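You operate a simulated robot arm through the tools that you are given. There is no shell and no other tool. Be economical: measure what you need, move in short steps, check, and stop when the job is done.

The job below is to be done with a simulated robot arm. You get a single attempt, and the scene is never put back.

TASK
Wipe the tile clean, stand the orange pot on it and turn the empty disc to the blue dot.
Fine: wiping pad back where it lay; lock the disc again.
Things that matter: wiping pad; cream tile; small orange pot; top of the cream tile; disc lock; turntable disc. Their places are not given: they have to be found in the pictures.

The check looks at the end state, three seconds after you hand in, the way a careful person would. Anything else that was tipped, shoved, dropped, spilled or broken makes it a failure.

THE ROBOT
A 7-joint arm with a two-finger parallel gripper, fixed in place. Base frame: the origin is at the foot of the arm, x ahead of it, y to its left, z up; the work surface is at about z = 0. Lengths are in mm, angles in degrees, forces in N, time in s.
With the tool pointing down near the work surface it reaches from about 220 to 580 mm from the base axis. Its first joint turns from -66.0 to 66.0 degrees. Payload 2.5 kg.
The tool frame sits at the grasp point between the pads (the TCP): z along the fingers, y along the line on which they close. The tips reach 23 mm beyond it. Largest opening 94 mm; finger width 38, thickness 10; the body of the gripper, 54 by 96 mm, starts 39 mm behind the TCP.
Orientation is that of the tool frame in the base frame, as a unit quaternion [x, y, z, w]. With the fingers straight down and closing along the base's y, the tool's x points along the base's -x, its y along +y and its z along -z.

THE INTERFACE
- The arm moves only by the tool servo_tool. Its argument "deltas" is a list of rows, each an object (a shift or turn left out is 0, a gripper value left out holds the last) with "travel": the shift along the tool's x, y, z in mm, a list of three; "angular": the turn, a rotation vector about the tool's x, y, z in degrees, a list of three; "hand": the finger opening in mm, from 0 to 94. In form: [{"travel": [tx, ty, tz], "angular": [wx, wy, wz], "hand": hand}, ...]. A call has 1 to 10 rows; each row shifts and turns the commanded pose from where the row before left it, along the tool's axes as they then stand. Rows are played at 5 a second. More than 50 mm and 8.6 degrees between two rows, or a gripper value outside its range, and nothing of the call is played. Where a pose cannot be reached the arm comes as near as it can. A force on the tool above 40 N (or 10 N above the force at the start of the call, whichever is more), or a blocked arm, ends the call early, and 0.2 s more pass. The fingers move at their own pace (about 108 mm/s each) and stop on an object; they squeeze with about 37 N. The grip force told is the motor's: it shows also when the fingers shut on nothing. Time passes only in rows, and 0.2 s behind the last, so rows that do not move let the fingers close. It gives the time, the measured TCP pose, the force on the tool (base axes), the opening and the grip force at its end, in the units of the frame above (readings bear some noise).
- Cameras (640 x 400 px; columns grow to the right, rows downward): "scene" is fixed at [105.4, -394.9, 557.1]; the picture's right is [0.92, -0.39, 0.00], its down [-0.18, -0.42, -0.89] and it looks along [0.35, 0.82, -0.45] (base axes); focal length 335 px, centre (320, 200). "wrist" rides on the gripper at [-39, 0, -44] in the tool frame; the picture's right is [0.00, -1.00, 0.00], its down [0.97, 0.00, -0.24] and it looks along [0.24, 0.00, 0.97] (tool axes); focal length 218 px, centre (320, 200).
- camera(camera): a new picture of that camera. The clock stands still meanwhile.
- locate(camera, pixels): for up to 12 pixels [column, row] of the newest picture of that camera ("zoom" is the newest enlarged one), the place [x, y, z] in the base frame of the surface seen there, good to about 3 mm. The clock stands still meanwhile.
- enlarge(camera, box): a new picture of the part [left, top, right, bottom] of that camera's present view, enlarged. The clock stands still meanwhile.
- hand_in(): hands the job in; it is judged then, once.

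Work in short steps. Measure before you move; look again where a grasp or a placing could have gone wrong, and mend it. You have 80 turns and 38 pictures in all, those below and enlarged ones among them. Open the gripper and draw the arm clear of the work before you hand the job in, unless the task says otherwise; then end with one line.

The tools are called after ">>>" as a command line: name --argument value ..., lists and objects as JSON in quotes. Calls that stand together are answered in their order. servo_tool: Moves the arm, as the interface text tells. Its arguments: {"type":"object","properties":{"deltas":{"type":"array"}},"required":["deltas"]} The other tools are called the same way: camera (camera) takes a picture; locate (camera, pixels) gives the place of the surface under pixels of a picture; enlarge (camera, box) takes an enlarged picture of a part of a camera's view; hand_in () hands the job in.

At the start:

```text
time: 0.0
tool_pos: [320.5, 155.9, 325.5]
tcp_rot: [0.0, 1.0, 0.001, 0.001]
ft_force: [-0.2, 0.3, -0.1]
opening: 94.0
grip_force: 0.0
```

scene: 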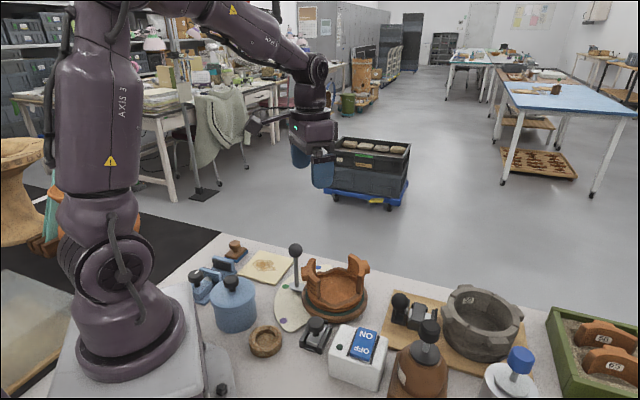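
wrist: 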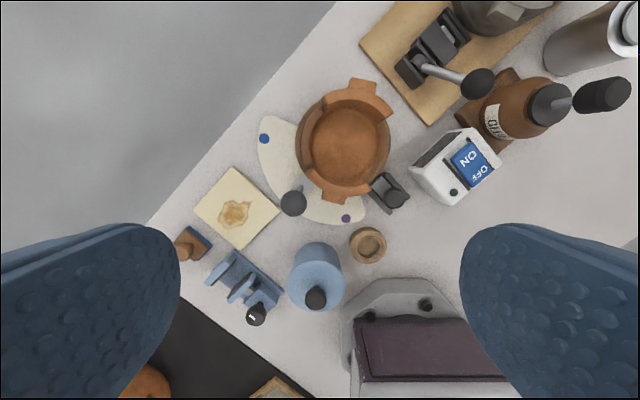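

The tile with a stain is around scene (265,265), with the disc holding the orange pot around (320,295). I'll enlarge both views to see the details.

>>> enlarge --camera "scene" --box '[180, 220, 400, 360]'

>>> enlarge --camera "wrist" --box '[160, 60, 420, 340]'

```text
2.86 times, centred on (290, 290) of scene
```

zoom: 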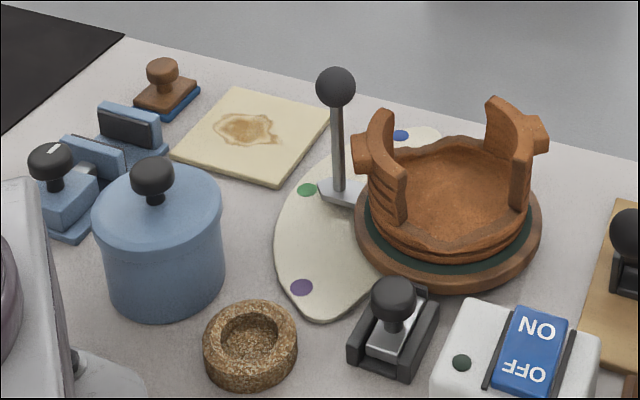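

```text
1.43 times, centred on (290, 200) of wrist
```

zoom: 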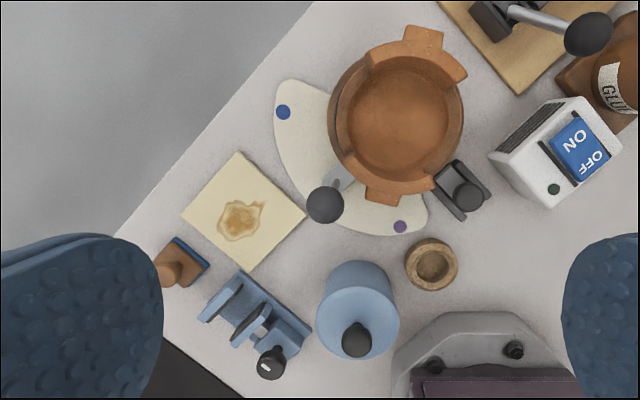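

The pad is the wooden block with a blue base and knob, left of the tile. The disc lock is the black slide with a knob, and the lever points near the green dot. I'll locate the key points in the wrist zoom.

>>> locate --camera "zoom" --pixels '[[237, 152], [305, 213], [245, 273], [182, 214], [240, 220], [170, 272], [195, 255], [283, 112], [400, 227], [326, 205], [345, 175], [467, 195]]'

>>> locate --camera "wrist" --pixels '[[345, 145], [366, 92], [335, 192], [312, 145], [382, 145], [299, 145], [375, 190], [388, 210], [403, 195], [350, 100], [316, 125], [385, 125]]'

>>> enlarge --camera "scene" --box '[210, 230, 290, 280]'

>>> enlarge --camera "scene" --box '[270, 235, 390, 355]'

```text
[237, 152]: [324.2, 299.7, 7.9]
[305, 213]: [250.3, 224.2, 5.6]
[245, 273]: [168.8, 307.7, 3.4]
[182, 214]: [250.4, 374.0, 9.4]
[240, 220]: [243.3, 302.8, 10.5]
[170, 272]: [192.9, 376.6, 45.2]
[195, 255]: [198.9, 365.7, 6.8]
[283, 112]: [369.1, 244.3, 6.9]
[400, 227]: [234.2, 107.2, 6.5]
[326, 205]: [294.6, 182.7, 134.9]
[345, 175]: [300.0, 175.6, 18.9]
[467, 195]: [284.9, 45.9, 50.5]
```

```text
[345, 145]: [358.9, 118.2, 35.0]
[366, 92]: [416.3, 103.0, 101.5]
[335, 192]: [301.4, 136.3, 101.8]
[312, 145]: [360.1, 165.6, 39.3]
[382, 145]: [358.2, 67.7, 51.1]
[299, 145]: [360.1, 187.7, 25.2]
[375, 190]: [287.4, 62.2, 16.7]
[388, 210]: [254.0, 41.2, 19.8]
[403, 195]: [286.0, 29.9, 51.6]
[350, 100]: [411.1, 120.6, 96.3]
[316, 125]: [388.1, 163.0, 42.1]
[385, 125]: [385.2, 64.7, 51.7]
```

```text
8.00 times, centred on (250, 255) of scene
```

zoom: 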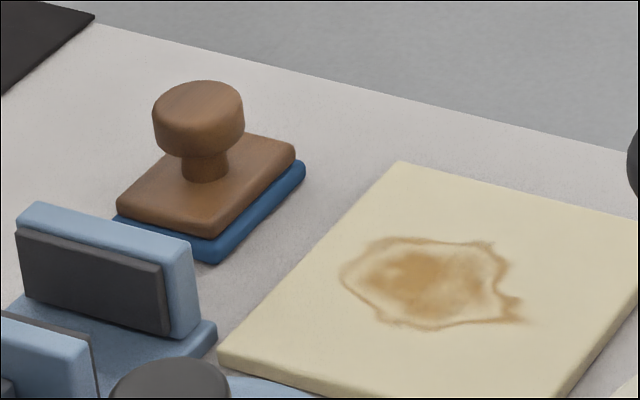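

```text
3.33 times, centred on (330, 295) of scene
```

zoom: 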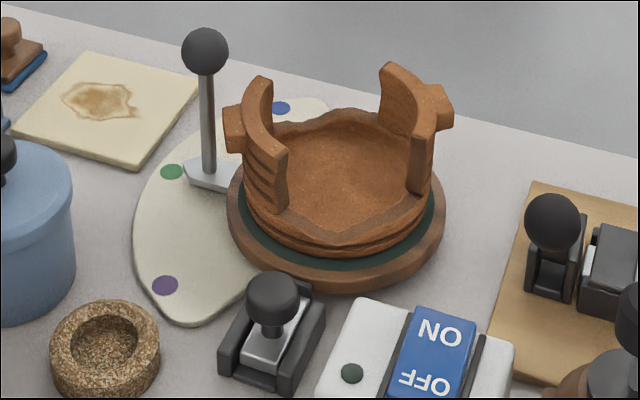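

The big orange pot with two ears stands on the disc, so it has to come off before the disc is turned. The pad knob is near (193,377,45). I'll move over the pad and tile for a closer look.

>>> servo_tool --deltas '[{"travel": [19, 36, 14]}, {"travel": [19, 36, 14]}, {"travel": [19, 36, 14]}, {"travel": [19, 36, 14]}, {"travel": [19, 36, 14]}, {"travel": [15, 30, 14]}, {}]'

>>> camera --camera "wrist"

```text
time: 1.6
tool_pos: [212.8, 366.3, 240.8]
tcp_rot: [-0.001, 1.0, -0.001, 0.0]
ft_force: [0.5, 0.6, -0.1]
opening: 94.2
grip_force: 0.0
```

```text
31 pictures are left
```

wrist: 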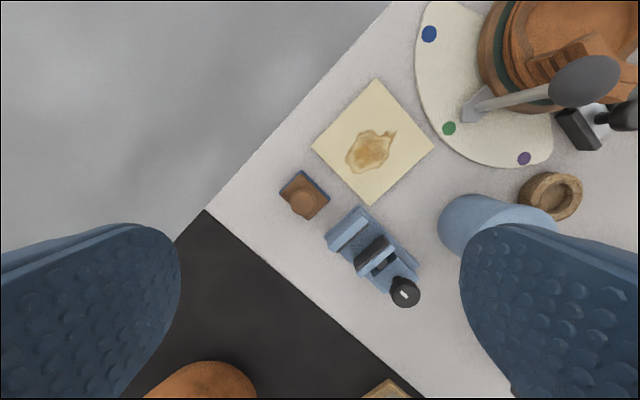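

The pad's knob is at (303,201), and the tile corners are at (375,80), (434,146), (372,204) and (313,150). I'll measure these.

>>> enlarge --camera "wrist" --box '[260, 60, 460, 310]'

>>> locate --camera "wrist" --pixels '[[376, 82], [432, 146], [372, 202], [315, 150], [303, 201], [302, 174], [327, 198], [282, 194], [305, 217], [347, 152], [395, 135], [370, 173]]'

```text
1.60 times, centred on (360, 185) of wrist
```

zoom: 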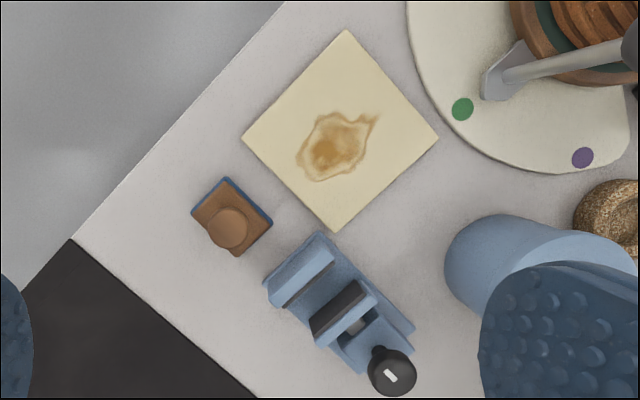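

```text
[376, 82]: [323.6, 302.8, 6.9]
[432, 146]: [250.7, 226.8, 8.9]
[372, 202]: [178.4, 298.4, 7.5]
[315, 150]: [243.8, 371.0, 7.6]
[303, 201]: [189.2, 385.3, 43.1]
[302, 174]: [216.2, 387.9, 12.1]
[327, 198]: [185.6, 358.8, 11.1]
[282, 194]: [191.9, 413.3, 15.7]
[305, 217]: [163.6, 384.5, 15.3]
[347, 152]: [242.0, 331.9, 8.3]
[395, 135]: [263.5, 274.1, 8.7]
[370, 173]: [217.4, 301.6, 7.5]
```

The pad centre is about (189.5,386) with its sides at 45°, and the knob top is at z≈44. I'll move over it, turn -45° about tool z so the fingers close clear of the blue clamp, and descend partway.

>>> servo_tool --deltas '[{"travel": [23.3, 19.2, 0], "hand": 60}, {"angular": [0, 0, -7.5]}, {"angular": [0, 0, -7.5]}, {"angular": [0, 0, -7.5]}, {"angular": [0, 0, -7.5]}, {"angular": [0, 0, -7.5]}, {"angular": [0, 0, -7.5]}, {"travel": [0, 0, 45]}, {"travel": [0, 0, 45]}, {}]'

>>> camera --camera "wrist"

```text
time: 3.8
tool_pos: [183.3, 384.1, 153.9]
tcp_rot: [-0.383, 0.924, -0.001, 0.0]
ft_force: [0.9, 0.0, 0.1]
opening: 60.4
grip_force: 0.0
```

```text
29 pictures are left
```

wrist: 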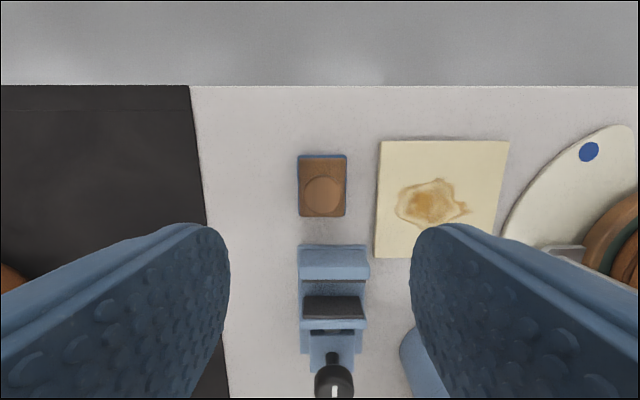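

The pad now lies square in the picture at (298-346,155-216), with its knob at (323,194). I'll measure the knob and its neighbours.

>>> locate --camera "wrist" --pixels '[[323, 194], [323, 182], [323, 210], [308, 195], [339, 195], [299, 156], [346, 156], [303, 215], [344, 215], [333, 265], [334, 305], [380, 142]]'

```text
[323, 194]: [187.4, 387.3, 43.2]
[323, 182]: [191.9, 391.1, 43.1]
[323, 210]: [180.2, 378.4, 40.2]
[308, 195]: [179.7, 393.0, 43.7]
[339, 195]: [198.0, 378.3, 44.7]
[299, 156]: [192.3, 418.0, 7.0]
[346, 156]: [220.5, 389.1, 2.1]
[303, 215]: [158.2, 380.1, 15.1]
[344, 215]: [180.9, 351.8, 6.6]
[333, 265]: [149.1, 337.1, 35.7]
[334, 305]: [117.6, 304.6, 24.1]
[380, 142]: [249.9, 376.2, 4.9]
```

The knob centre is about (187.5,385.5) and the TCP is at (183.3,384.1). I'll correct for that and go down to z≈75.

>>> servo_tool --deltas '[{"travel": [-4, -2, 0]}, {"travel": [0, 0, 40]}, {"travel": [0, 0, 38]}, {}, {}]'

```text
time: 5.0
tool_pos: [187.4, 387.6, 74.0]
tcp_rot: [-0.383, 0.924, 0.0, 0.0]
ft_force: [-0.2, 0.9, -0.1]
opening: 60.1
grip_force: 0.0
```

The pose is nearly centred. I'll trim it, descend to z≈43 and close on the knob.

>>> servo_tool --deltas '[{"travel": [1, -1, 16]}, {"travel": [0, 0, 15]}, {}, {"hand": 15}, {}, {}, {}]'

```text
time: 6.6
tool_pos: [189.0, 385.8, 42.9]
tcp_rot: [-0.383, 0.924, 0.0, 0.0]
ft_force: [-0.3, 0.2, -0.8]
opening: 28.5
grip_force: 36.1
```

I have the knob, gripping at 28.5 mm. I'll lift, carry it over the left part of the stain, and lower to just above the tile.

>>> servo_tool --deltas '[{"travel": [0, 0, -30]}, {"travel": [6, -24, 0]}, {"travel": [6, -24, 0]}, {"travel": [6, -23, 0]}, {}, {"travel": [0, 0, 17]}, {}]'

>>> enlarge --camera "scene" --box '[200, 220, 320, 295]'

```text
time: 8.2
tool_pos: [230.9, 321.1, 55.0]
tcp_rot: [-0.382, 0.924, 0.0, 0.001]
ft_force: [-0.8, 0.1, 0.5]
opening: 14.9
grip_force: 0.1
```

```text
5.33 times, centred on (260, 258) of scene
```

zoom: 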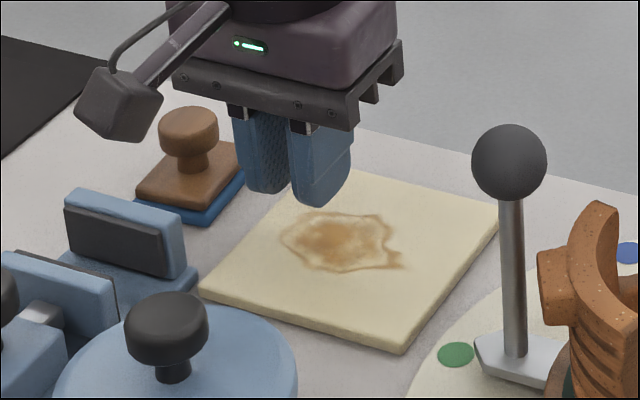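

The grip slipped and the fingers are empty, while the pad still looks in place at zoom (190,170). I'll go back above it and check its position.

>>> servo_tool --deltas '[{"travel": [0, 0, -35], "hand": 60}, {"travel": [-6, 24, -10]}, {"travel": [-6, 24, -10]}, {"travel": [-6, 23, -10]}, {}, {}]'

>>> camera --camera "wrist"

```text
time: 9.6
tool_pos: [192.8, 385.4, 122.7]
tcp_rot: [-0.383, 0.924, 0.0, 0.0]
ft_force: [-0.1, 0.3, -0.4]
opening: 60.0
grip_force: 0.1
```

```text
27 pictures are left
```

wrist: 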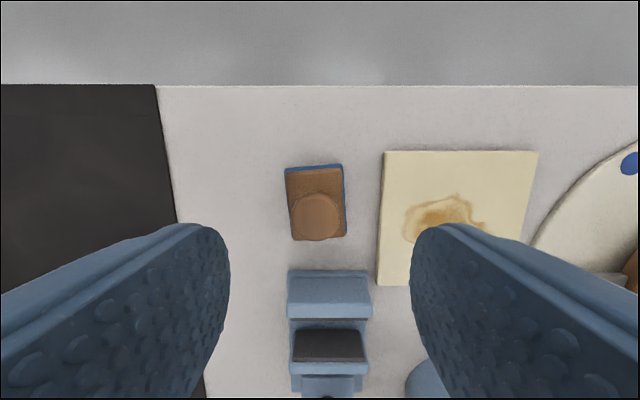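

The pad turned slightly, by about 3°, and the knob is at (317,217). I'll measure it again.

>>> locate --camera "wrist" --pixels '[[317, 197], [317, 217], [317, 239], [293, 218], [341, 218], [290, 173], [338, 171], [344, 165], [287, 169], [316, 180], [345, 236], [296, 240]]'

>>> enlarge --camera "scene" --box '[215, 232, 265, 263]'

```text
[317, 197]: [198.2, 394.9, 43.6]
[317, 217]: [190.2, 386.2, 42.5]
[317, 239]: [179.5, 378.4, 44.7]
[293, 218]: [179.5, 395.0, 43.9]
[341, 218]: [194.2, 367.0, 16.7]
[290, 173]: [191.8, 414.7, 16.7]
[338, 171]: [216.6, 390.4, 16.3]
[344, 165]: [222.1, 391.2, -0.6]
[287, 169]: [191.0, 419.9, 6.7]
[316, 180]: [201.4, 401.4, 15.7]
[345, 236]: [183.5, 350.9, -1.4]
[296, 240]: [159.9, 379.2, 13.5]
```

```text
12.80 times, centred on (240, 248) of scene
```

zoom: 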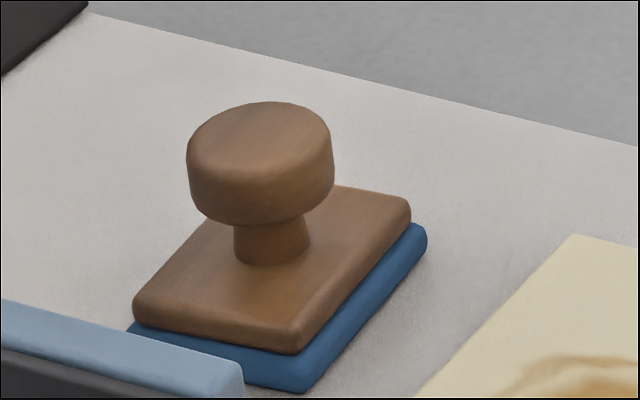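

The knob is at about (189,386.3), z 30–44, and the wood top is at z≈16. I'll grip again slightly lower at TCP z≈41 with a full close, then lift gently.

>>> servo_tool --deltas '[{"travel": [2, 3, 30]}, {"travel": [0, 0, 30]}, {}, {"travel": [0, 0, 21.5]}, {}, {"hand": 0}, {}, {}, {}, {}]'

>>> servo_tool --deltas '[{"travel": [0, 0, -3]}, {"travel": [0, 0, -4]}, {"travel": [0, 0, -4]}, {"travel": [0, 0, -4]}, {}]'

```text
time: 11.8
tool_pos: [187.0, 385.0, 41.9]
tcp_rot: [-0.382, 0.924, 0.0, 0.0]
ft_force: [-0.7, -0.7, 0.9]
opening: 28.2
grip_force: 37.1
```

```text
time: 13.0
tool_pos: [188.2, 384.6, 53.7]
tcp_rot: [-0.382, 0.924, 0.0, 0.0]
ft_force: [-0.7, 0.5, -0.7]
opening: 28.2
grip_force: 37.4
```

It's still held at 28.2 mm. I'll lift a little more, carry it smoothly to the tile, and check the grip.

>>> servo_tool --deltas '[{"travel": [0, 0, -6]}, {"travel": [0, 0, -5]}, {"travel": [3, -12, 0]}, {"travel": [3, -12, 0]}, {"travel": [3, -12, 0]}, {"travel": [3, -12, 0]}, {"travel": [3, -12, 0]}, {"travel": [3, -11, 0]}, {}]'

>>> enlarge --camera "scene" --box '[200, 220, 320, 295]'

```text
time: 15.0
tool_pos: [225.4, 320.9, 64.7]
tcp_rot: [-0.383, 0.924, 0.0, 0.0]
ft_force: [-0.4, 0.1, -0.3]
opening: 28.4
grip_force: 36.7
```

```text
5.33 times, centred on (260, 258) of scene
```

zoom: 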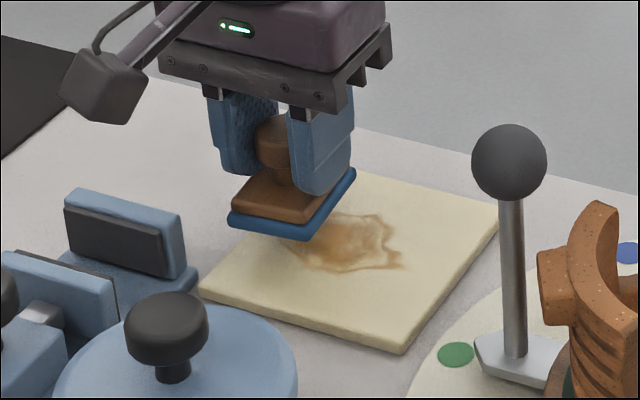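

The pad is held well above the tile's left part. I'll lower gradually to contact.

>>> servo_tool --deltas '[{"travel": [0, 0, 6]}, {"travel": [0, 0, 5]}, {"travel": [0, 0, 3]}, {"travel": [0, 0, 1.5]}, {}]'

```text
time: 16.2
tool_pos: [226.2, 323.2, 50.4]
tcp_rot: [-0.383, 0.924, 0.0, 0.0]
ft_force: [-0.2, -0.4, -0.4]
opening: 28.4
grip_force: 37.6
```

There's no contact yet, so I'll go on down in small steps.

>>> servo_tool --deltas '[{"travel": [0, 0, 1]}, {"travel": [0, 0, 1]}, {}]'

```text
time: 17.0
tool_pos: [225.2, 321.8, 48.6]
tcp_rot: [-0.383, 0.924, 0.0, 0.0]
ft_force: [-2.1, -3.2, 11.2]
opening: 28.4
grip_force: 36.7
```

There's about 11 N of contact. I'll wipe along the tile's length.

>>> servo_tool --deltas '[{"travel": [0, -9, 0]}, {"travel": [0, -9, 0]}, {"travel": [0, -9, 0]}, {"travel": [0, -9, 0]}, {"travel": [0, -9, 0]}, {"travel": [0, -9, 0]}, {"travel": [0, -8, 0]}, {}]'

```text
time: 18.8
tool_pos: [270.1, 277.7, 48.0]
tcp_rot: [-0.383, 0.924, 0.0, 0.0]
ft_force: [-1.5, 2.4, 7.6]
opening: 28.3
grip_force: 36.6
```

Contact held at 7.6 N. Next I'll wipe back along the lower row, b +16 mm.

>>> servo_tool --deltas '[{"travel": [8, 0, 0]}, {"travel": [8, 0, 0]}, {"travel": [0, 9, 0]}, {"travel": [0, 9, 0]}, {"travel": [0, 9, 0]}, {"travel": [0, 9, 0]}, {"travel": [0, 9, 0]}, {"travel": [0, 9, 0]}, {"travel": [0, 8, 0]}, {}]'

>>> servo_tool --deltas '[{"travel": [-10, 0, 0]}, {"travel": [-10, 0, 0]}, {"travel": [-10, 0, 0]}, {"travel": [0, -9, 0]}, {"travel": [0, -9, 0]}, {"travel": [0, -9, 0]}, {"travel": [0, -9, 0]}, {"travel": [0, -9, 0]}, {"travel": [0, -9, 0]}, {"travel": [0, -9, 0]}]'

>>> enlarge --camera "scene" --box '[200, 220, 320, 295]'

```text
time: 21.0
tool_pos: [215.0, 312.1, 48.5]
tcp_rot: [-0.383, 0.924, 0.0, 0.0]
ft_force: [-0.3, 0.4, -0.2]
opening: 28.6
grip_force: 36.4
```

```text
time: 23.2
tool_pos: [280.3, 288.4, 48.2]
tcp_rot: [-0.383, 0.924, 0.0, 0.0]
ft_force: [-2.8, 2.9, 8.7]
opening: 28.7
grip_force: 37.2
```

```text
5.33 times, centred on (260, 258) of scene
```

zoom: 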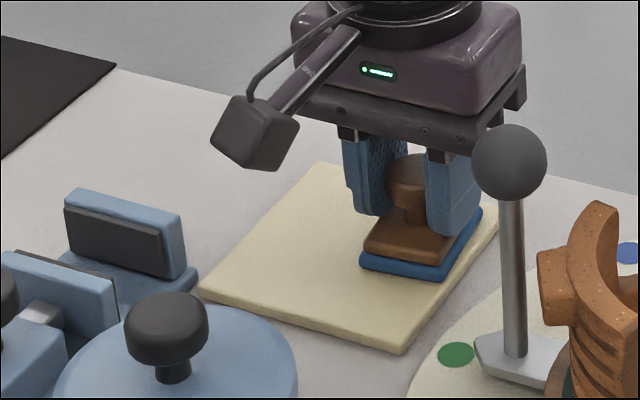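

The tile looks clean and hasn't shifted. I'll lift the pad and carry it back towards its original place, undoing the 3° turn.

>>> servo_tool --deltas '[{"travel": [0, 0, -8]}, {"travel": [0, 0, -8]}, {"travel": [0, 15, 0]}, {"travel": [0, 17, 0]}, {"travel": [0, 17, 0]}, {"travel": [0, 17, 0]}, {"travel": [0, 17, 0]}, {"travel": [0, 17, 0]}, {"travel": [0, 17, 0]}, {"travel": [-3, 17, 0]}]'

>>> servo_tool --deltas '[{"angular": [0, 0, 3]}, {}, {}]'

>>> camera --camera "wrist"

```text
time: 25.4
tool_pos: [188.3, 386.5, 63.7]
tcp_rot: [-0.383, 0.924, -0.001, 0.0]
ft_force: [0.6, 0.4, -0.7]
opening: 28.5
grip_force: 36.9
```

```text
time: 26.2
tool_pos: [189.7, 385.7, 64.0]
tcp_rot: [-0.358, 0.934, 0.001, 0.0]
ft_force: [-0.6, 0.5, -1.7]
opening: 28.3
grip_force: 36.8
```

```text
23 pictures are left
```

wrist: 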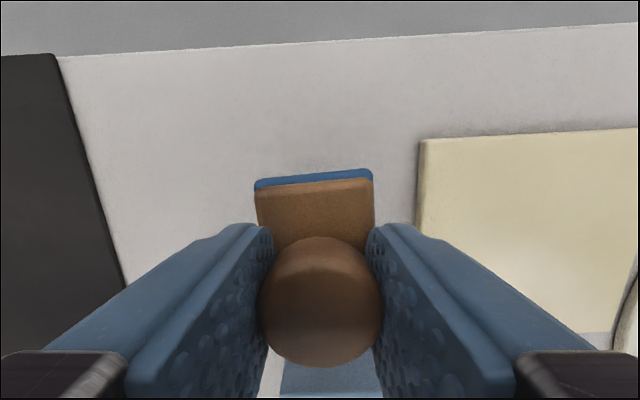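

The pad edge is parallel to the table edge again. I'll lower to just above contact at TCP z≈42.5 and then release.

>>> servo_tool --deltas '[{"travel": [0, 0, 8]}, {"travel": [0, 0, 8]}, {"travel": [0, 0, 4]}, {"travel": [0, 0, 2]}, {}]'

```text
time: 27.4
tool_pos: [188.3, 384.0, 42.6]
tcp_rot: [-0.359, 0.933, 0.0, 0.001]
ft_force: [0.4, -0.7, -0.9]
opening: 28.4
grip_force: 36.8
```

There's no contact force yet, so I'll go down another 1.2 mm, open and rise.

>>> servo_tool --deltas '[{"travel": [0, 0, 1.2]}, {}, {"hand": 60}, {}, {}, {"travel": [0, 0, -20]}, {"travel": [0, 0, -40]}, {"travel": [0, 0, -40]}, {"travel": [0, 0, -40]}, {}]'

>>> camera --camera "wrist"

```text
time: 29.6
tool_pos: [188.5, 388.3, 180.0]
tcp_rot: [-0.358, 0.934, 0.0, 0.0]
ft_force: [-0.5, 0.3, -0.3]
opening: 59.8
grip_force: 0.2
```

```text
22 pictures are left
```

wrist: 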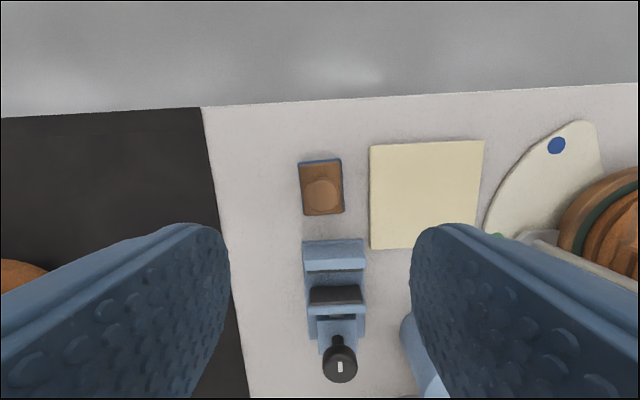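

The tile is spotless and the pad is back at (320,187). Next I'll move above the pot and turn the gripper so it closes along the pot's ear axis (about -16° from base x).

>>> servo_tool --deltas '[{"travel": [4.4, -37.8, -15], "hand": 94}, {"travel": [4.4, -37.8, -15]}, {"travel": [4.4, -37.8, -15]}, {"travel": [4.4, -37.8, -15]}, {"travel": [4.4, -37.8, -15]}, {"travel": [4.4, -37.8, -10]}, {"travel": [4.4, -37.8, -10]}, {"travel": [4.4, -37.8, -5]}, {}]'

>>> servo_tool --deltas '[{"angular": [0, 0, -8]}, {"angular": [0, 0, -8]}, {"angular": [0, 0, -8]}, {"angular": [0, 0, -8]}, {}]'

>>> camera --camera "wrist"

```text
time: 31.6
tool_pos: [364.6, 134.5, 279.8]
tcp_rot: [-0.358, 0.934, 0.0, 0.001]
ft_force: [0.1, 0.2, 0.4]
opening: 93.9
grip_force: 0.1
```

```text
time: 32.8
tool_pos: [364.1, 136.5, 281.6]
tcp_rot: [-0.602, 0.798, 0.0, -0.001]
ft_force: [0.1, 0.2, -0.6]
opening: 93.6
grip_force: 0.1
```

```text
21 pictures are left
```

wrist: 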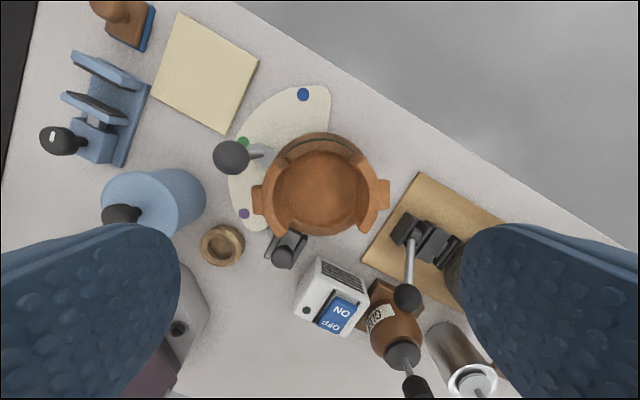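

The ear axis is now horizontal, with lugs at (258,200) and (385,195). I'll enlarge to measure them.

>>> enlarge --camera "wrist" --box '[220, 120, 420, 245]'

```text
3.20 times, centred on (320, 182) of wrist
```

zoom: 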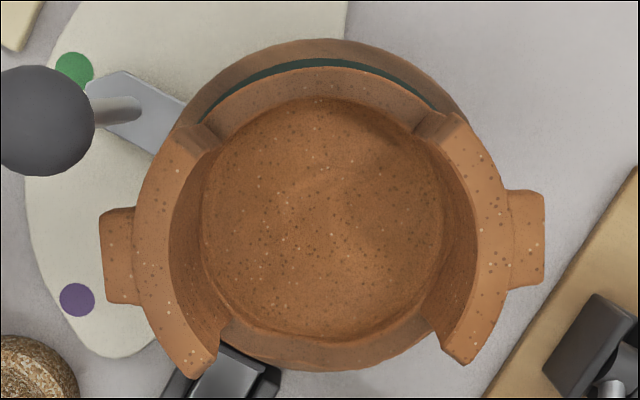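

>>> locate --camera "zoom" --pixels '[[104, 258], [137, 255], [172, 250], [475, 240], [510, 238], [543, 238], [525, 194], [525, 282], [440, 120], [470, 360], [320, 220], [322, 365]]'

>>> locate --camera "wrist" --pixels '[[320, 135], [320, 142], [366, 175], [370, 190], [388, 195], [384, 208], [384, 182], [256, 200], [320, 150], [320, 230], [285, 240], [324, 222]]'

```text
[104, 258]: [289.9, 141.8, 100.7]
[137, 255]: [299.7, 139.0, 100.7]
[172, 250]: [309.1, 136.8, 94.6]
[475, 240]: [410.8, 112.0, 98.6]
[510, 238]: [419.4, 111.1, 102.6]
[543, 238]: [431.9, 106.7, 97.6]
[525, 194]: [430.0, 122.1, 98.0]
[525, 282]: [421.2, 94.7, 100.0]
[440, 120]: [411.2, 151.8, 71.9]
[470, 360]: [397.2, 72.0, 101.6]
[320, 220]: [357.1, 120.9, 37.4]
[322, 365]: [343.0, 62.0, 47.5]
```

```text
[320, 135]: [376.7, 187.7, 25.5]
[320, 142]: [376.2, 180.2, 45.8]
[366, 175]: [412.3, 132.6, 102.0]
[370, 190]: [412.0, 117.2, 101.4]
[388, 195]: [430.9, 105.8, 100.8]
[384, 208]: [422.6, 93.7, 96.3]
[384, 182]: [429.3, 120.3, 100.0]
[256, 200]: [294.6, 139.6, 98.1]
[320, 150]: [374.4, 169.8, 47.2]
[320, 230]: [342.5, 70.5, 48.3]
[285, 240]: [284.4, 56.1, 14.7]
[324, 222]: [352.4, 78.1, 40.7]
```

The right lug plus wall is centred at about (421.5,109.5) with its top at z≈101, and the pot is centred at about (361,124). I'll check the heights of the things next to it before descending.

>>> locate --camera "wrist" --pixels '[[406, 222], [408, 297], [409, 260], [430, 235], [450, 250], [330, 275], [345, 305], [440, 200]]'

>>> servo_tool --deltas '[{"angular": [0, 0, -2.5], "hand": 50}, {"travel": [6.5, -31, 0]}, {"travel": [6.4, -31.1, 0]}, {"travel": [0, 0, 45]}, {"travel": [0, 0, 45]}, {}, {}]'

```text
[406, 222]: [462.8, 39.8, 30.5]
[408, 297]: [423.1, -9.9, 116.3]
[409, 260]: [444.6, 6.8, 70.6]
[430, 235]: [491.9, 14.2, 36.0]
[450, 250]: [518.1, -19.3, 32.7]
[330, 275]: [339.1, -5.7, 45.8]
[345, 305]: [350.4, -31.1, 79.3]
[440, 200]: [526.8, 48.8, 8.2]
```

```text
time: 34.4
tool_pos: [422.2, 110.4, 188.1]
tcp_rot: [-0.619, 0.785, 0.0, -0.001]
ft_force: [-0.5, -1.0, 0.2]
opening: 50.0
grip_force: 0.0
```

The neighbours are clear. I'll descend so the tips are just above the ear top, and look.

>>> servo_tool --deltas '[{"travel": [0, 0, 30]}, {"travel": [0, 0, 28]}, {}, {}]'

>>> camera --camera "wrist"

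```text
time: 35.4
tool_pos: [423.6, 110.9, 130.8]
tcp_rot: [-0.618, 0.786, 0.0, 0.0]
ft_force: [-0.4, 0.1, -0.2]
opening: 50.3
grip_force: 0.1
```

```text
19 pictures are left
```

wrist: 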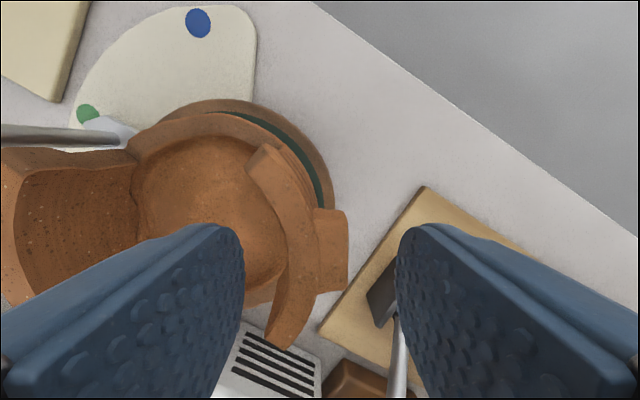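

The lug and wall span columns 288–347 at row 250, where the TCP axis projects to (320,253), so it is well centred. I'll descend to z≈85 and close.

>>> servo_tool --deltas '[{"travel": [0, 0, 16]}, {"travel": [0, 0, 15]}, {"travel": [0, 0, 15]}, {}, {"hand": 0}, {}, {}, {}]'

```text
time: 37.2
tool_pos: [421.0, 108.2, 86.8]
tcp_rot: [-0.619, 0.785, 0.0, 0.0]
ft_force: [-3.6, -2.4, 4.4]
opening: 27.4
grip_force: 36.6
```

It's gripped at 27.4 mm. I'll lift slowly and check.

>>> servo_tool --deltas '[{"travel": [0, 0, -3]}, {"travel": [0, 0, -3]}, {"travel": [0, 0, -4]}, {"travel": [0, 0, -5]}, {}, {}]'

>>> enlarge --camera "scene" --box '[250, 210, 410, 340]'

```text
time: 38.6
tool_pos: [420.4, 108.0, 102.5]
tcp_rot: [-0.619, 0.785, 0.0, 0.0]
ft_force: [0.1, -0.1, -4.5]
opening: 26.9
grip_force: 36.9
```

```text
3.08 times, centred on (330, 275) of scene
```

zoom: 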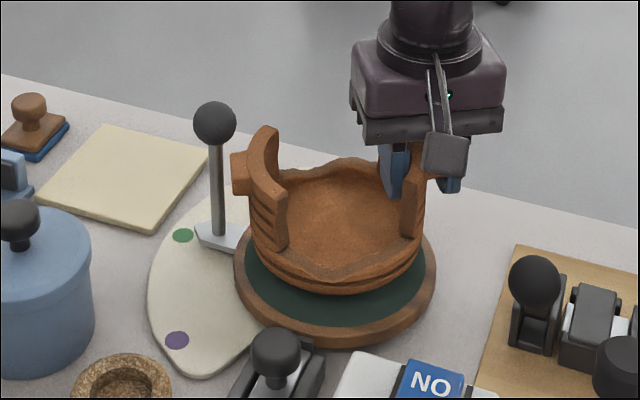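

The pot is off the disc and level (about 4.5 N). I'll lift it well above the lever ball (top ≈150 mm).

>>> servo_tool --deltas '[{"travel": [0, 0, -8]}, {"travel": [0, 0, -13]}, {"travel": [0, 0, -14]}, {"travel": [0, 0, -14]}, {"travel": [0, 0, -14]}, {"travel": [0, 0, -14]}, {"travel": [0, 0, -14]}, {"travel": [0, 0, -14]}, {"travel": [0, 0, -14]}, {"travel": [0, 0, -9]}]'

```text
time: 40.8
tool_pos: [421.7, 107.9, 230.9]
tcp_rot: [-0.619, 0.786, 0.0, 0.0]
ft_force: [-1.0, -0.9, -3.9]
opening: 27.0
grip_force: 37.1
```

The grip is steady. I'll carry the pot over to the tile, aiming for its centre at (249,300), i.e. TCP ≈ (309,285).

>>> servo_tool --deltas '[{"travel": [-6, 6, 0]}, {"travel": [-13, 13, 0]}, {"travel": [-16, 17, 0]}, {"travel": [-18, 18, 0]}, {"travel": [-18, 19, 0]}, {"travel": [-18, 19, 0]}, {"travel": [-18, 19, 0]}, {"travel": [-18, 19, 0]}, {"travel": [-14, 13, 0]}, {"travel": [-7, 7, 0]}]'

>>> camera --camera "wrist"

>>> camera --camera "scene"

```text
time: 43.0
tool_pos: [308.9, 286.5, 232.2]
tcp_rot: [-0.618, 0.786, 0.0, 0.0]
ft_force: [0.6, -0.1, -4.8]
opening: 27.1
grip_force: 37.0
```

```text
17 pictures are left
```

wrist: 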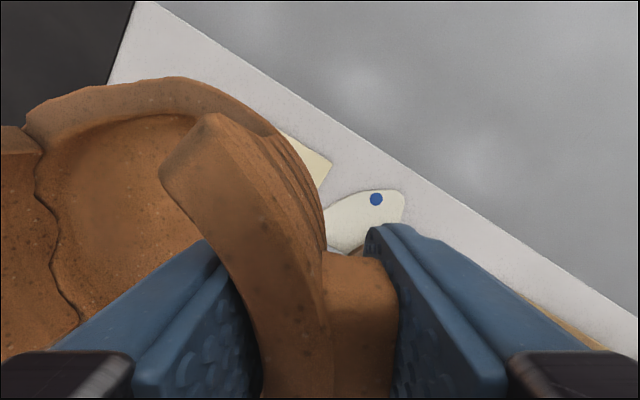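

```text
16 pictures are left
```

scene: 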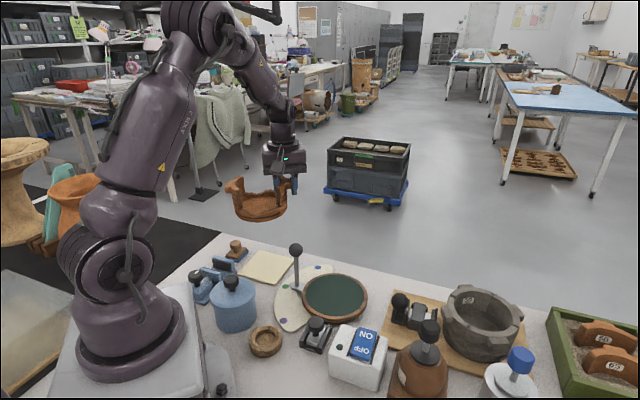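

The pot hangs level above the tile. I'll lower it to just above the tile and check.

>>> servo_tool --deltas '[{"travel": [0, 0, 8]}, {"travel": [0, 0, 16]}, {"travel": [0, 0, 18]}, {"travel": [0, 0, 18]}, {"travel": [0, 0, 18]}, {"travel": [0, 0, 18]}, {"travel": [0, 0, 18]}, {"travel": [0, 0, 16]}, {"travel": [0, 0, 10]}, {}]'

>>> enlarge --camera "scene" --box '[190, 190, 350, 310]'

```text
time: 45.2
tool_pos: [309.7, 284.8, 89.9]
tcp_rot: [-0.619, 0.785, 0.0, 0.0]
ft_force: [-1.0, 1.0, -5.0]
opening: 26.9
grip_force: 36.8
```

```text
3.33 times, centred on (270, 250) of scene
```

zoom: 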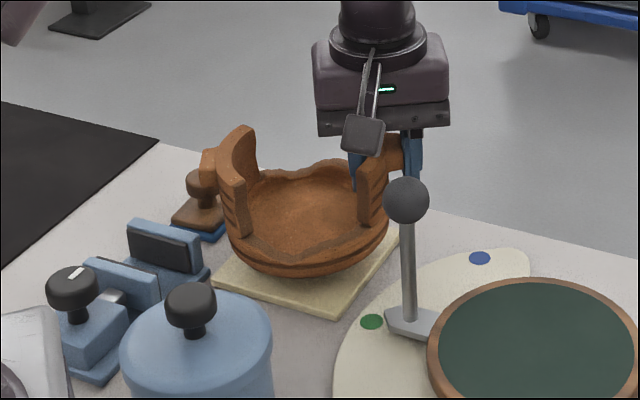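

The pot hovers over the tile. I'll check its centre and tilt from the ears and rim.

>>> locate --camera "zoom" --pixels '[[207, 158], [300, 215], [240, 135], [378, 155], [300, 255], [300, 272], [250, 262], [360, 250], [218, 285], [340, 316], [280, 270], [330, 268]]'

```text
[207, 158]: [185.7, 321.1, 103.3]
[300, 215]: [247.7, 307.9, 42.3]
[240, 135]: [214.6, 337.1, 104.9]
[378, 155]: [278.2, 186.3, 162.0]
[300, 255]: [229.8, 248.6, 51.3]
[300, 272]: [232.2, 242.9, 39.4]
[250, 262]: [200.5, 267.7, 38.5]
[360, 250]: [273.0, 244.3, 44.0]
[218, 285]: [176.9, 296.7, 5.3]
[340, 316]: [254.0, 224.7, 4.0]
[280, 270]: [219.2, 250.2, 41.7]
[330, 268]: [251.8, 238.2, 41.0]
```

The pot is level and centred at about (249,300). I'll lower to near contact.

>>> servo_tool --deltas '[{"travel": [0, 0, 7]}, {"travel": [0, 0, 7]}, {"travel": [0, 0, 4]}, {"travel": [0, 0, 2]}, {}]'

```text
time: 46.4
tool_pos: [309.3, 285.9, 68.7]
tcp_rot: [-0.619, 0.786, 0.0, 0.0]
ft_force: [1.2, -2.1, 1.1]
opening: 26.8
grip_force: 37.1
```

The force rose from -5 to +1 N, so the pot is touching. I'll go down slightly more, then release.

>>> servo_tool --deltas '[{"travel": [0, 0, 0.8]}, {}]'

```text
time: 47.0
tool_pos: [309.4, 285.7, 68.6]
tcp_rot: [-0.618, 0.786, 0.0, 0.0]
ft_force: [2.2, -2.1, 7.9]
opening: 26.9
grip_force: 36.9
```

The pot is seated. I'll open to 48 mm and rise straight up.

>>> servo_tool --deltas '[{"hand": 34}, {"hand": 48}, {}, {"travel": [0, 0, -15]}, {"travel": [0, 0, -30]}, {"travel": [0, 0, -40]}, {"travel": [0, 0, -40]}, {}]'

>>> enlarge --camera "scene" --box '[190, 215, 390, 365]'

```text
time: 48.8
tool_pos: [310.1, 286.1, 195.8]
tcp_rot: [-0.619, 0.785, 0.0, 0.0]
ft_force: [-0.3, -0.6, -0.2]
opening: 47.9
grip_force: 0.0
```

```text
2.67 times, centred on (290, 290) of scene
```

zoom: 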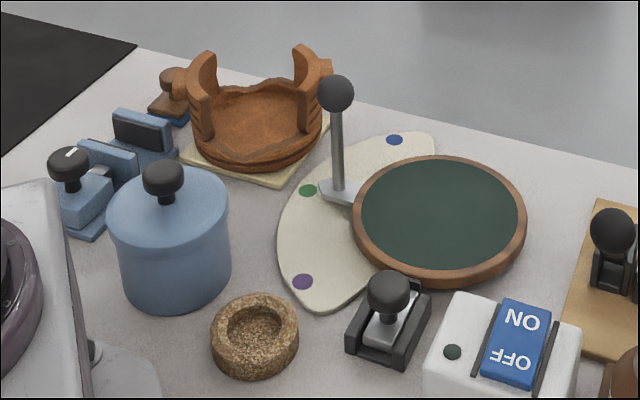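

The pot stands on the tile and the disc is empty. Next is the lock, with its knob at about (285,42,50), so I'll move above it to see how it slides.

>>> servo_tool --deltas '[{"travel": [0, 0, -30]}, {"travel": [41, -5.7, 0]}, {"travel": [41, -5.7, 0]}, {"travel": [41, -5.7, 0]}, {"travel": [41, -5.7, 0]}, {"travel": [41, -5.7, 0]}, {"travel": [0, 0, 20]}, {}, {}]'

>>> camera --camera "wrist"

```text
time: 50.8
tool_pos: [288.8, 80.4, 206.5]
tcp_rot: [-0.619, 0.785, 0.0, 0.0]
ft_force: [0.4, 0.1, 0.7]
opening: 48.2
grip_force: 0.0
```

```text
13 pictures are left
```

wrist: 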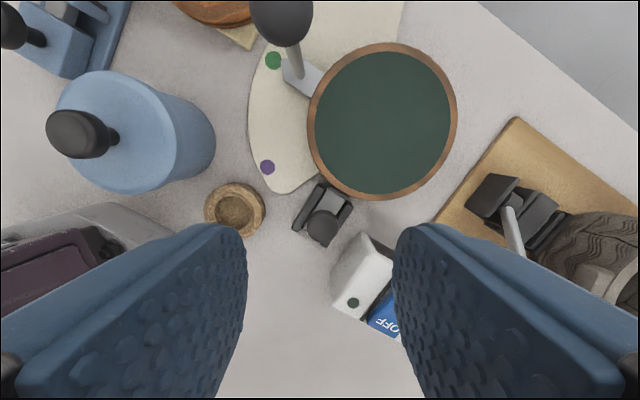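

>>> enlarge --camera "wrist" --box '[270, 160, 380, 260]'

>>> locate --camera "wrist" --pixels '[[323, 227], [320, 180], [352, 196], [293, 227], [326, 246], [335, 200], [382, 122], [289, 22], [300, 70], [318, 90], [274, 60], [268, 168]]'

>>> enlarge --camera "scene" --box '[290, 305, 350, 365]'

```text
4.00 times, centred on (325, 210) of wrist
```

zoom: 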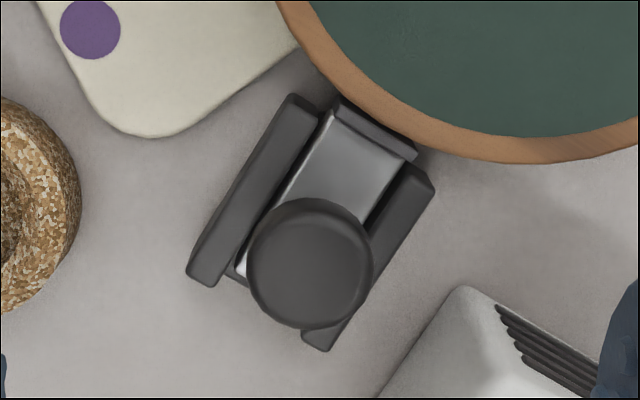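

```text
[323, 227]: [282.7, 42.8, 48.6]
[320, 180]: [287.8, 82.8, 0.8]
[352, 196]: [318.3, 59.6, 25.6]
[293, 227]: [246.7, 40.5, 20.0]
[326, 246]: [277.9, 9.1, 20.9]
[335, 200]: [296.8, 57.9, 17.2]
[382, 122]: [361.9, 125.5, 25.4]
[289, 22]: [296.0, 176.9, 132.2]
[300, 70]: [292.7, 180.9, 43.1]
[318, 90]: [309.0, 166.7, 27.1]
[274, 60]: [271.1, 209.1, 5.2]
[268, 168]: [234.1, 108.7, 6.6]
```

```text
6.67 times, centred on (320, 335) of scene
```

zoom: 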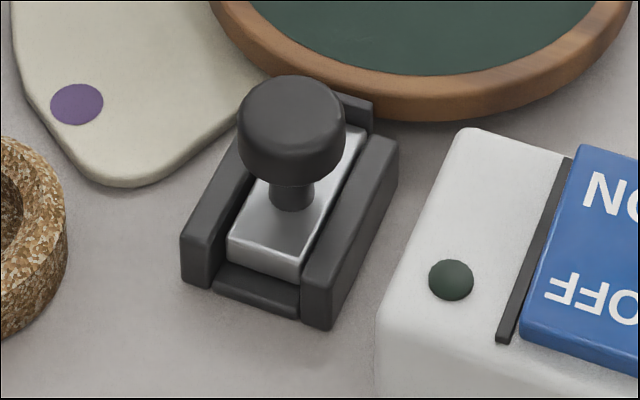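

The lock's slide runs along about 45° towards the disc, and its knob is at (282.7,42.8,49). To unlock I need to pull it away from the disc. I'll centre over the knob and turn so the fingers close along the slide axis (tool y at 45°).

>>> servo_tool --deltas '[{"travel": [38, -2.8, 0], "hand": 46}, {"angular": [0, 0, 8.1]}, {"angular": [0, 0, 8.1]}, {"angular": [0, 0, 8.1]}, {"angular": [0, 0, 8.1]}, {"angular": [0, 0, 8.1]}, {"angular": [0, 0, 8.1]}, {"angular": [0, 0, 8.1]}, {"angular": [0, 0, 8.1]}]'

>>> servo_tool --deltas '[{"angular": [0, 0, 8.1]}, {"angular": [0, 0, 8.1]}, {"angular": [0, 0, 8.1]}, {"angular": [0, 0, 8.1]}, {"angular": [0, 0, 8.1]}, {"angular": [0, 0, 8.1]}, {"angular": [0, 0, 8.1]}, {"travel": [0, 0, 45]}, {"travel": [0, 0, 45]}, {}]'

>>> camera --camera "wrist"

```text
time: 52.8
tool_pos: [283.6, 42.9, 204.2]
tcp_rot: [-0.101, 0.995, -0.001, 0.001]
ft_force: [0.1, -0.6, 0.6]
opening: 45.9
grip_force: 0.1
```

```text
time: 55.0
tool_pos: [284.0, 42.6, 113.0]
tcp_rot: [0.382, 0.924, 0.0, 0.0]
ft_force: [-0.6, 0.6, 0.3]
opening: 46.0
grip_force: 0.0
```

```text
10 pictures are left
```

wrist: 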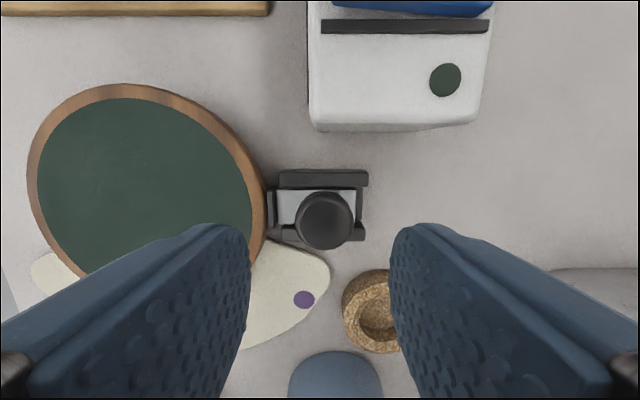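

The slide axis is now horizontal in the picture, with the knob at (325,220) almost under the TCP axis. I'll trim 2 mm, descend to z≈50 and close.

>>> servo_tool --deltas '[{"travel": [0, -2, 25]}, {"travel": [0, 0, 25]}, {"travel": [0, 0, 12.5]}, {}, {"hand": 0}, {}, {}, {}]'

```text
time: 56.8
tool_pos: [279.7, 39.6, 53.9]
tcp_rot: [0.382, 0.924, 0.0, 0.0]
ft_force: [2.9, -0.1, -10.1]
opening: 31.1
grip_force: 45.2
```

The reading is odd (Fz -10, z 53.9), so I'll let it settle and look.

>>> servo_tool --deltas '[{}, {}]'

>>> enlarge --camera "scene" --box '[270, 270, 370, 360]'

```text
time: 57.4
tool_pos: [279.6, 39.6, 53.6]
tcp_rot: [0.383, 0.924, 0.0, -0.001]
ft_force: [3.9, -1.7, -15.0]
opening: 31.3
grip_force: 45.0
```

```text
4.44 times, centred on (320, 315) of scene
```

zoom: 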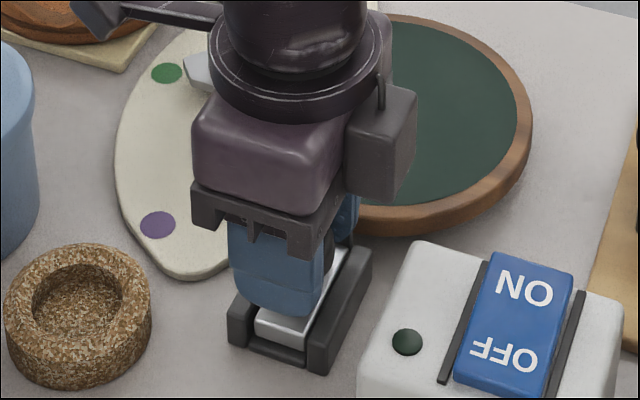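

The knob is between the fingers. I'll pull the slide away from the disc (-tool y) in small steps.

>>> servo_tool --deltas '[{"travel": [0, -2, 0]}, {"travel": [0, -2, 0]}, {"travel": [0, -2, 0]}, {}]'

```text
time: 58.4
tool_pos: [276.9, 36.6, 52.1]
tcp_rot: [0.382, 0.924, 0.001, 0.001]
ft_force: [-0.6, 1.9, 34.6]
opening: 31.2
grip_force: 44.7
```

The slide is moving, but the tight grip is causing vertical force. I'll loosen to 35 mm so the fingers only cage the knob, and keep pulling.

>>> servo_tool --deltas '[{"hand": 35}, {}, {"travel": [0, -3, 0]}, {"travel": [0, -3, 0]}, {"travel": [0, -3, 0]}, {}]'

```text
time: 59.8
tool_pos: [271.2, 29.4, 51.4]
tcp_rot: [0.383, 0.924, 0.0, 0.0]
ft_force: [-0.5, 0.1, 0.6]
opening: 35.2
grip_force: 0.1
```

It moves freely. I'll keep pulling until I feel the stop.

>>> servo_tool --deltas '[{"travel": [0, -3, 0]}, {"travel": [0, -3, 0]}, {}]'

```text
time: 60.6
tool_pos: [267.6, 27.3, 52.5]
tcp_rot: [0.383, 0.924, 0.0, 0.001]
ft_force: [5.8, 6.2, -3.6]
opening: 38.9
grip_force: 4.5
```

I've hit the end stop: the fingers are being pushed open, with about 8.5 N horizontal. I'll back off, open, rise and look.

>>> servo_tool --deltas '[{"travel": [0, 2, 0], "hand": 46}, {}, {"travel": [0, 0, -20]}, {"travel": [0, 0, -40]}, {"travel": [0, 0, -45]}, {"travel": [0, 0, -45]}, {}]'

>>> camera --camera "wrist"

```text
time: 62.2
tool_pos: [270.0, 25.8, 199.1]
tcp_rot: [0.382, 0.924, 0.001, 0.0]
ft_force: [0.5, 0.3, -0.7]
opening: 46.0
grip_force: 0.0
```

```text
8 pictures are left
```

wrist: 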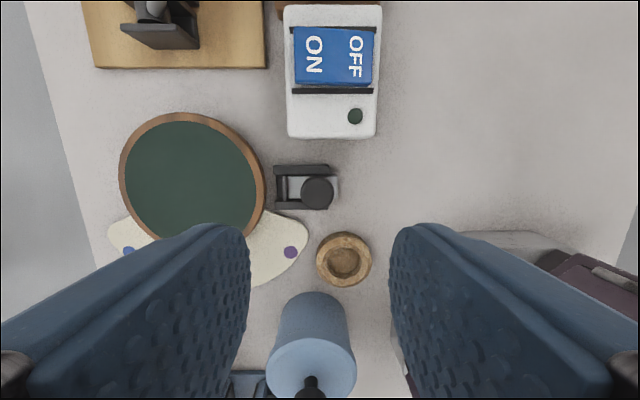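

The slide is retracted: a gap shows in front of it and it protrudes at the rear (338,190). I'll measure the knob and then move over the lever ball at about (295,180).

>>> locate --camera "wrist" --pixels '[[317, 188], [192, 178], [129, 252], [291, 252], [120, 178], [264, 178], [205, 114]]'

>>> servo_tool --deltas '[{"travel": [22.8, 31.6, 0], "hand": 70}, {"travel": [22.8, 31.6, 0]}, {"travel": [22.8, 31.6, 0]}, {"travel": [22.8, 31.6, 0]}, {}, {}]'

>>> camera --camera "wrist"

```text
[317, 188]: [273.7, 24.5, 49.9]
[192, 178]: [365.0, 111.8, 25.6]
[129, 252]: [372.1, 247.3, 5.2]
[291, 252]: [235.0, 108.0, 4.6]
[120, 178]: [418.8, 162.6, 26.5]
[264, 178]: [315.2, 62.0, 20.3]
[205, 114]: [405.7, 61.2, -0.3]
```

```text
time: 63.6
tool_pos: [292.7, 182.8, 200.9]
tcp_rot: [0.383, 0.924, -0.001, 0.0]
ft_force: [-0.4, 1.0, 0.2]
opening: 69.9
grip_force: 0.1
```

```text
7 pictures are left
```

wrist: 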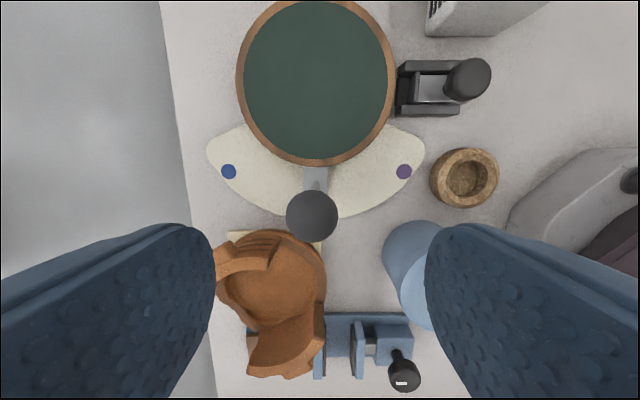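

The ball is at (313,215), the blue dot at (229,171) and the lock at (465,80). I'll measure the geometry for the turn.

>>> locate --camera "wrist" --pixels '[[239, 80], [394, 80], [316, 162], [262, 142], [372, 142], [229, 171], [404, 171], [312, 214], [312, 192], [312, 236], [290, 214], [316, 178]]'

```text
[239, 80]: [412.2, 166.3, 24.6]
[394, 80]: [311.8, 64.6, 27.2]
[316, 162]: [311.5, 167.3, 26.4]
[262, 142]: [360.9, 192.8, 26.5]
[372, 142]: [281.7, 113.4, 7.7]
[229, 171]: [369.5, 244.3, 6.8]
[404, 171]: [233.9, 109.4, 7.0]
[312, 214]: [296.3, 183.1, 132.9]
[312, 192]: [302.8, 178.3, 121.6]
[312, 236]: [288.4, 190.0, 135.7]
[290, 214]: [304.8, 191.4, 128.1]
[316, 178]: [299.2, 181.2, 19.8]
```

The disc centre comes out at about (360.5,118.5). The lever is at 135° and the blue dot at 85.7°, so I need a 49° clockwise turn. I'll descend around the ball to TCP z≈122 and close to find its size.

>>> servo_tool --deltas '[{"travel": [0, 3, 0], "hand": 60}, {"travel": [0, 0, 40]}, {"travel": [0, 0, 38]}, {}, {"hand": 0}, {}, {}, {}]'

```text
time: 65.4
tool_pos: [292.7, 184.3, 122.3]
tcp_rot: [0.382, 0.924, 0.001, 0.0]
ft_force: [1.9, 1.9, -10.7]
opening: 31.1
grip_force: 44.5
```

The ball is about 31 mm across. I'll loosen to a 33 mm cage and swing along the arc about the disc centre, first half.

>>> servo_tool --deltas '[{"hand": 33}, {}, {"travel": [-0.42, 8.86, 0], "angular": [0, 0, 2.7]}, {"travel": [-0.84, 8.83, 0], "angular": [0, 0, 2.7]}, {"travel": [-1.26, 8.78, 0], "angular": [0, 0, 2.7]}, {"travel": [-1.68, 8.71, 0], "angular": [0, 0, 2.7]}, {"travel": [-2.09, 8.62, 0], "angular": [0, 0, 2.7]}, {}]'

```text
time: 67.2
tool_pos: [332.4, 206.9, 123.1]
tcp_rot: [0.49, 0.872, 0.0, 0.0]
ft_force: [0.1, 0.7, -0.8]
opening: 32.8
grip_force: 0.1
```

It's right on the arc with low force. Now the second half.

>>> servo_tool --deltas '[{"travel": [-2.5, 8.51, 0], "angular": [0, 0, 2.7]}, {"travel": [-2.9, 8.38, 0], "angular": [0, 0, 2.7]}, {"travel": [-3.3, 8.23, 0], "angular": [0, 0, 2.7]}, {"travel": [-3.69, 8.07, 0], "angular": [0, 0, 2.7]}, {}, {}]'

>>> enlarge --camera "scene" --box '[250, 220, 390, 350]'

```text
time: 68.6
tool_pos: [367.6, 210.9, 123.4]
tcp_rot: [0.568, 0.823, 0.0, 0.0]
ft_force: [-0.2, 0.6, 0.5]
opening: 33.0
grip_force: 0.0
```

```text
3.08 times, centred on (320, 285) of scene
```

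zoom: 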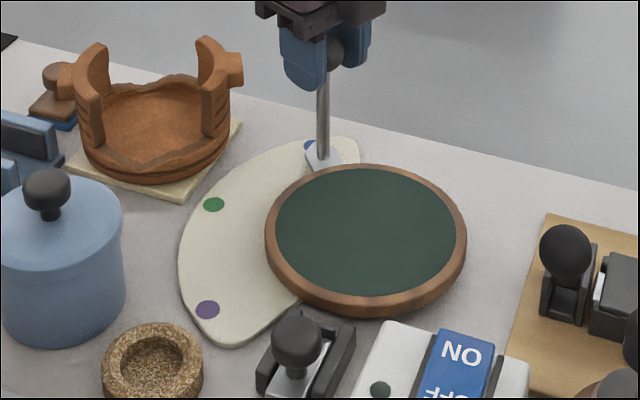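

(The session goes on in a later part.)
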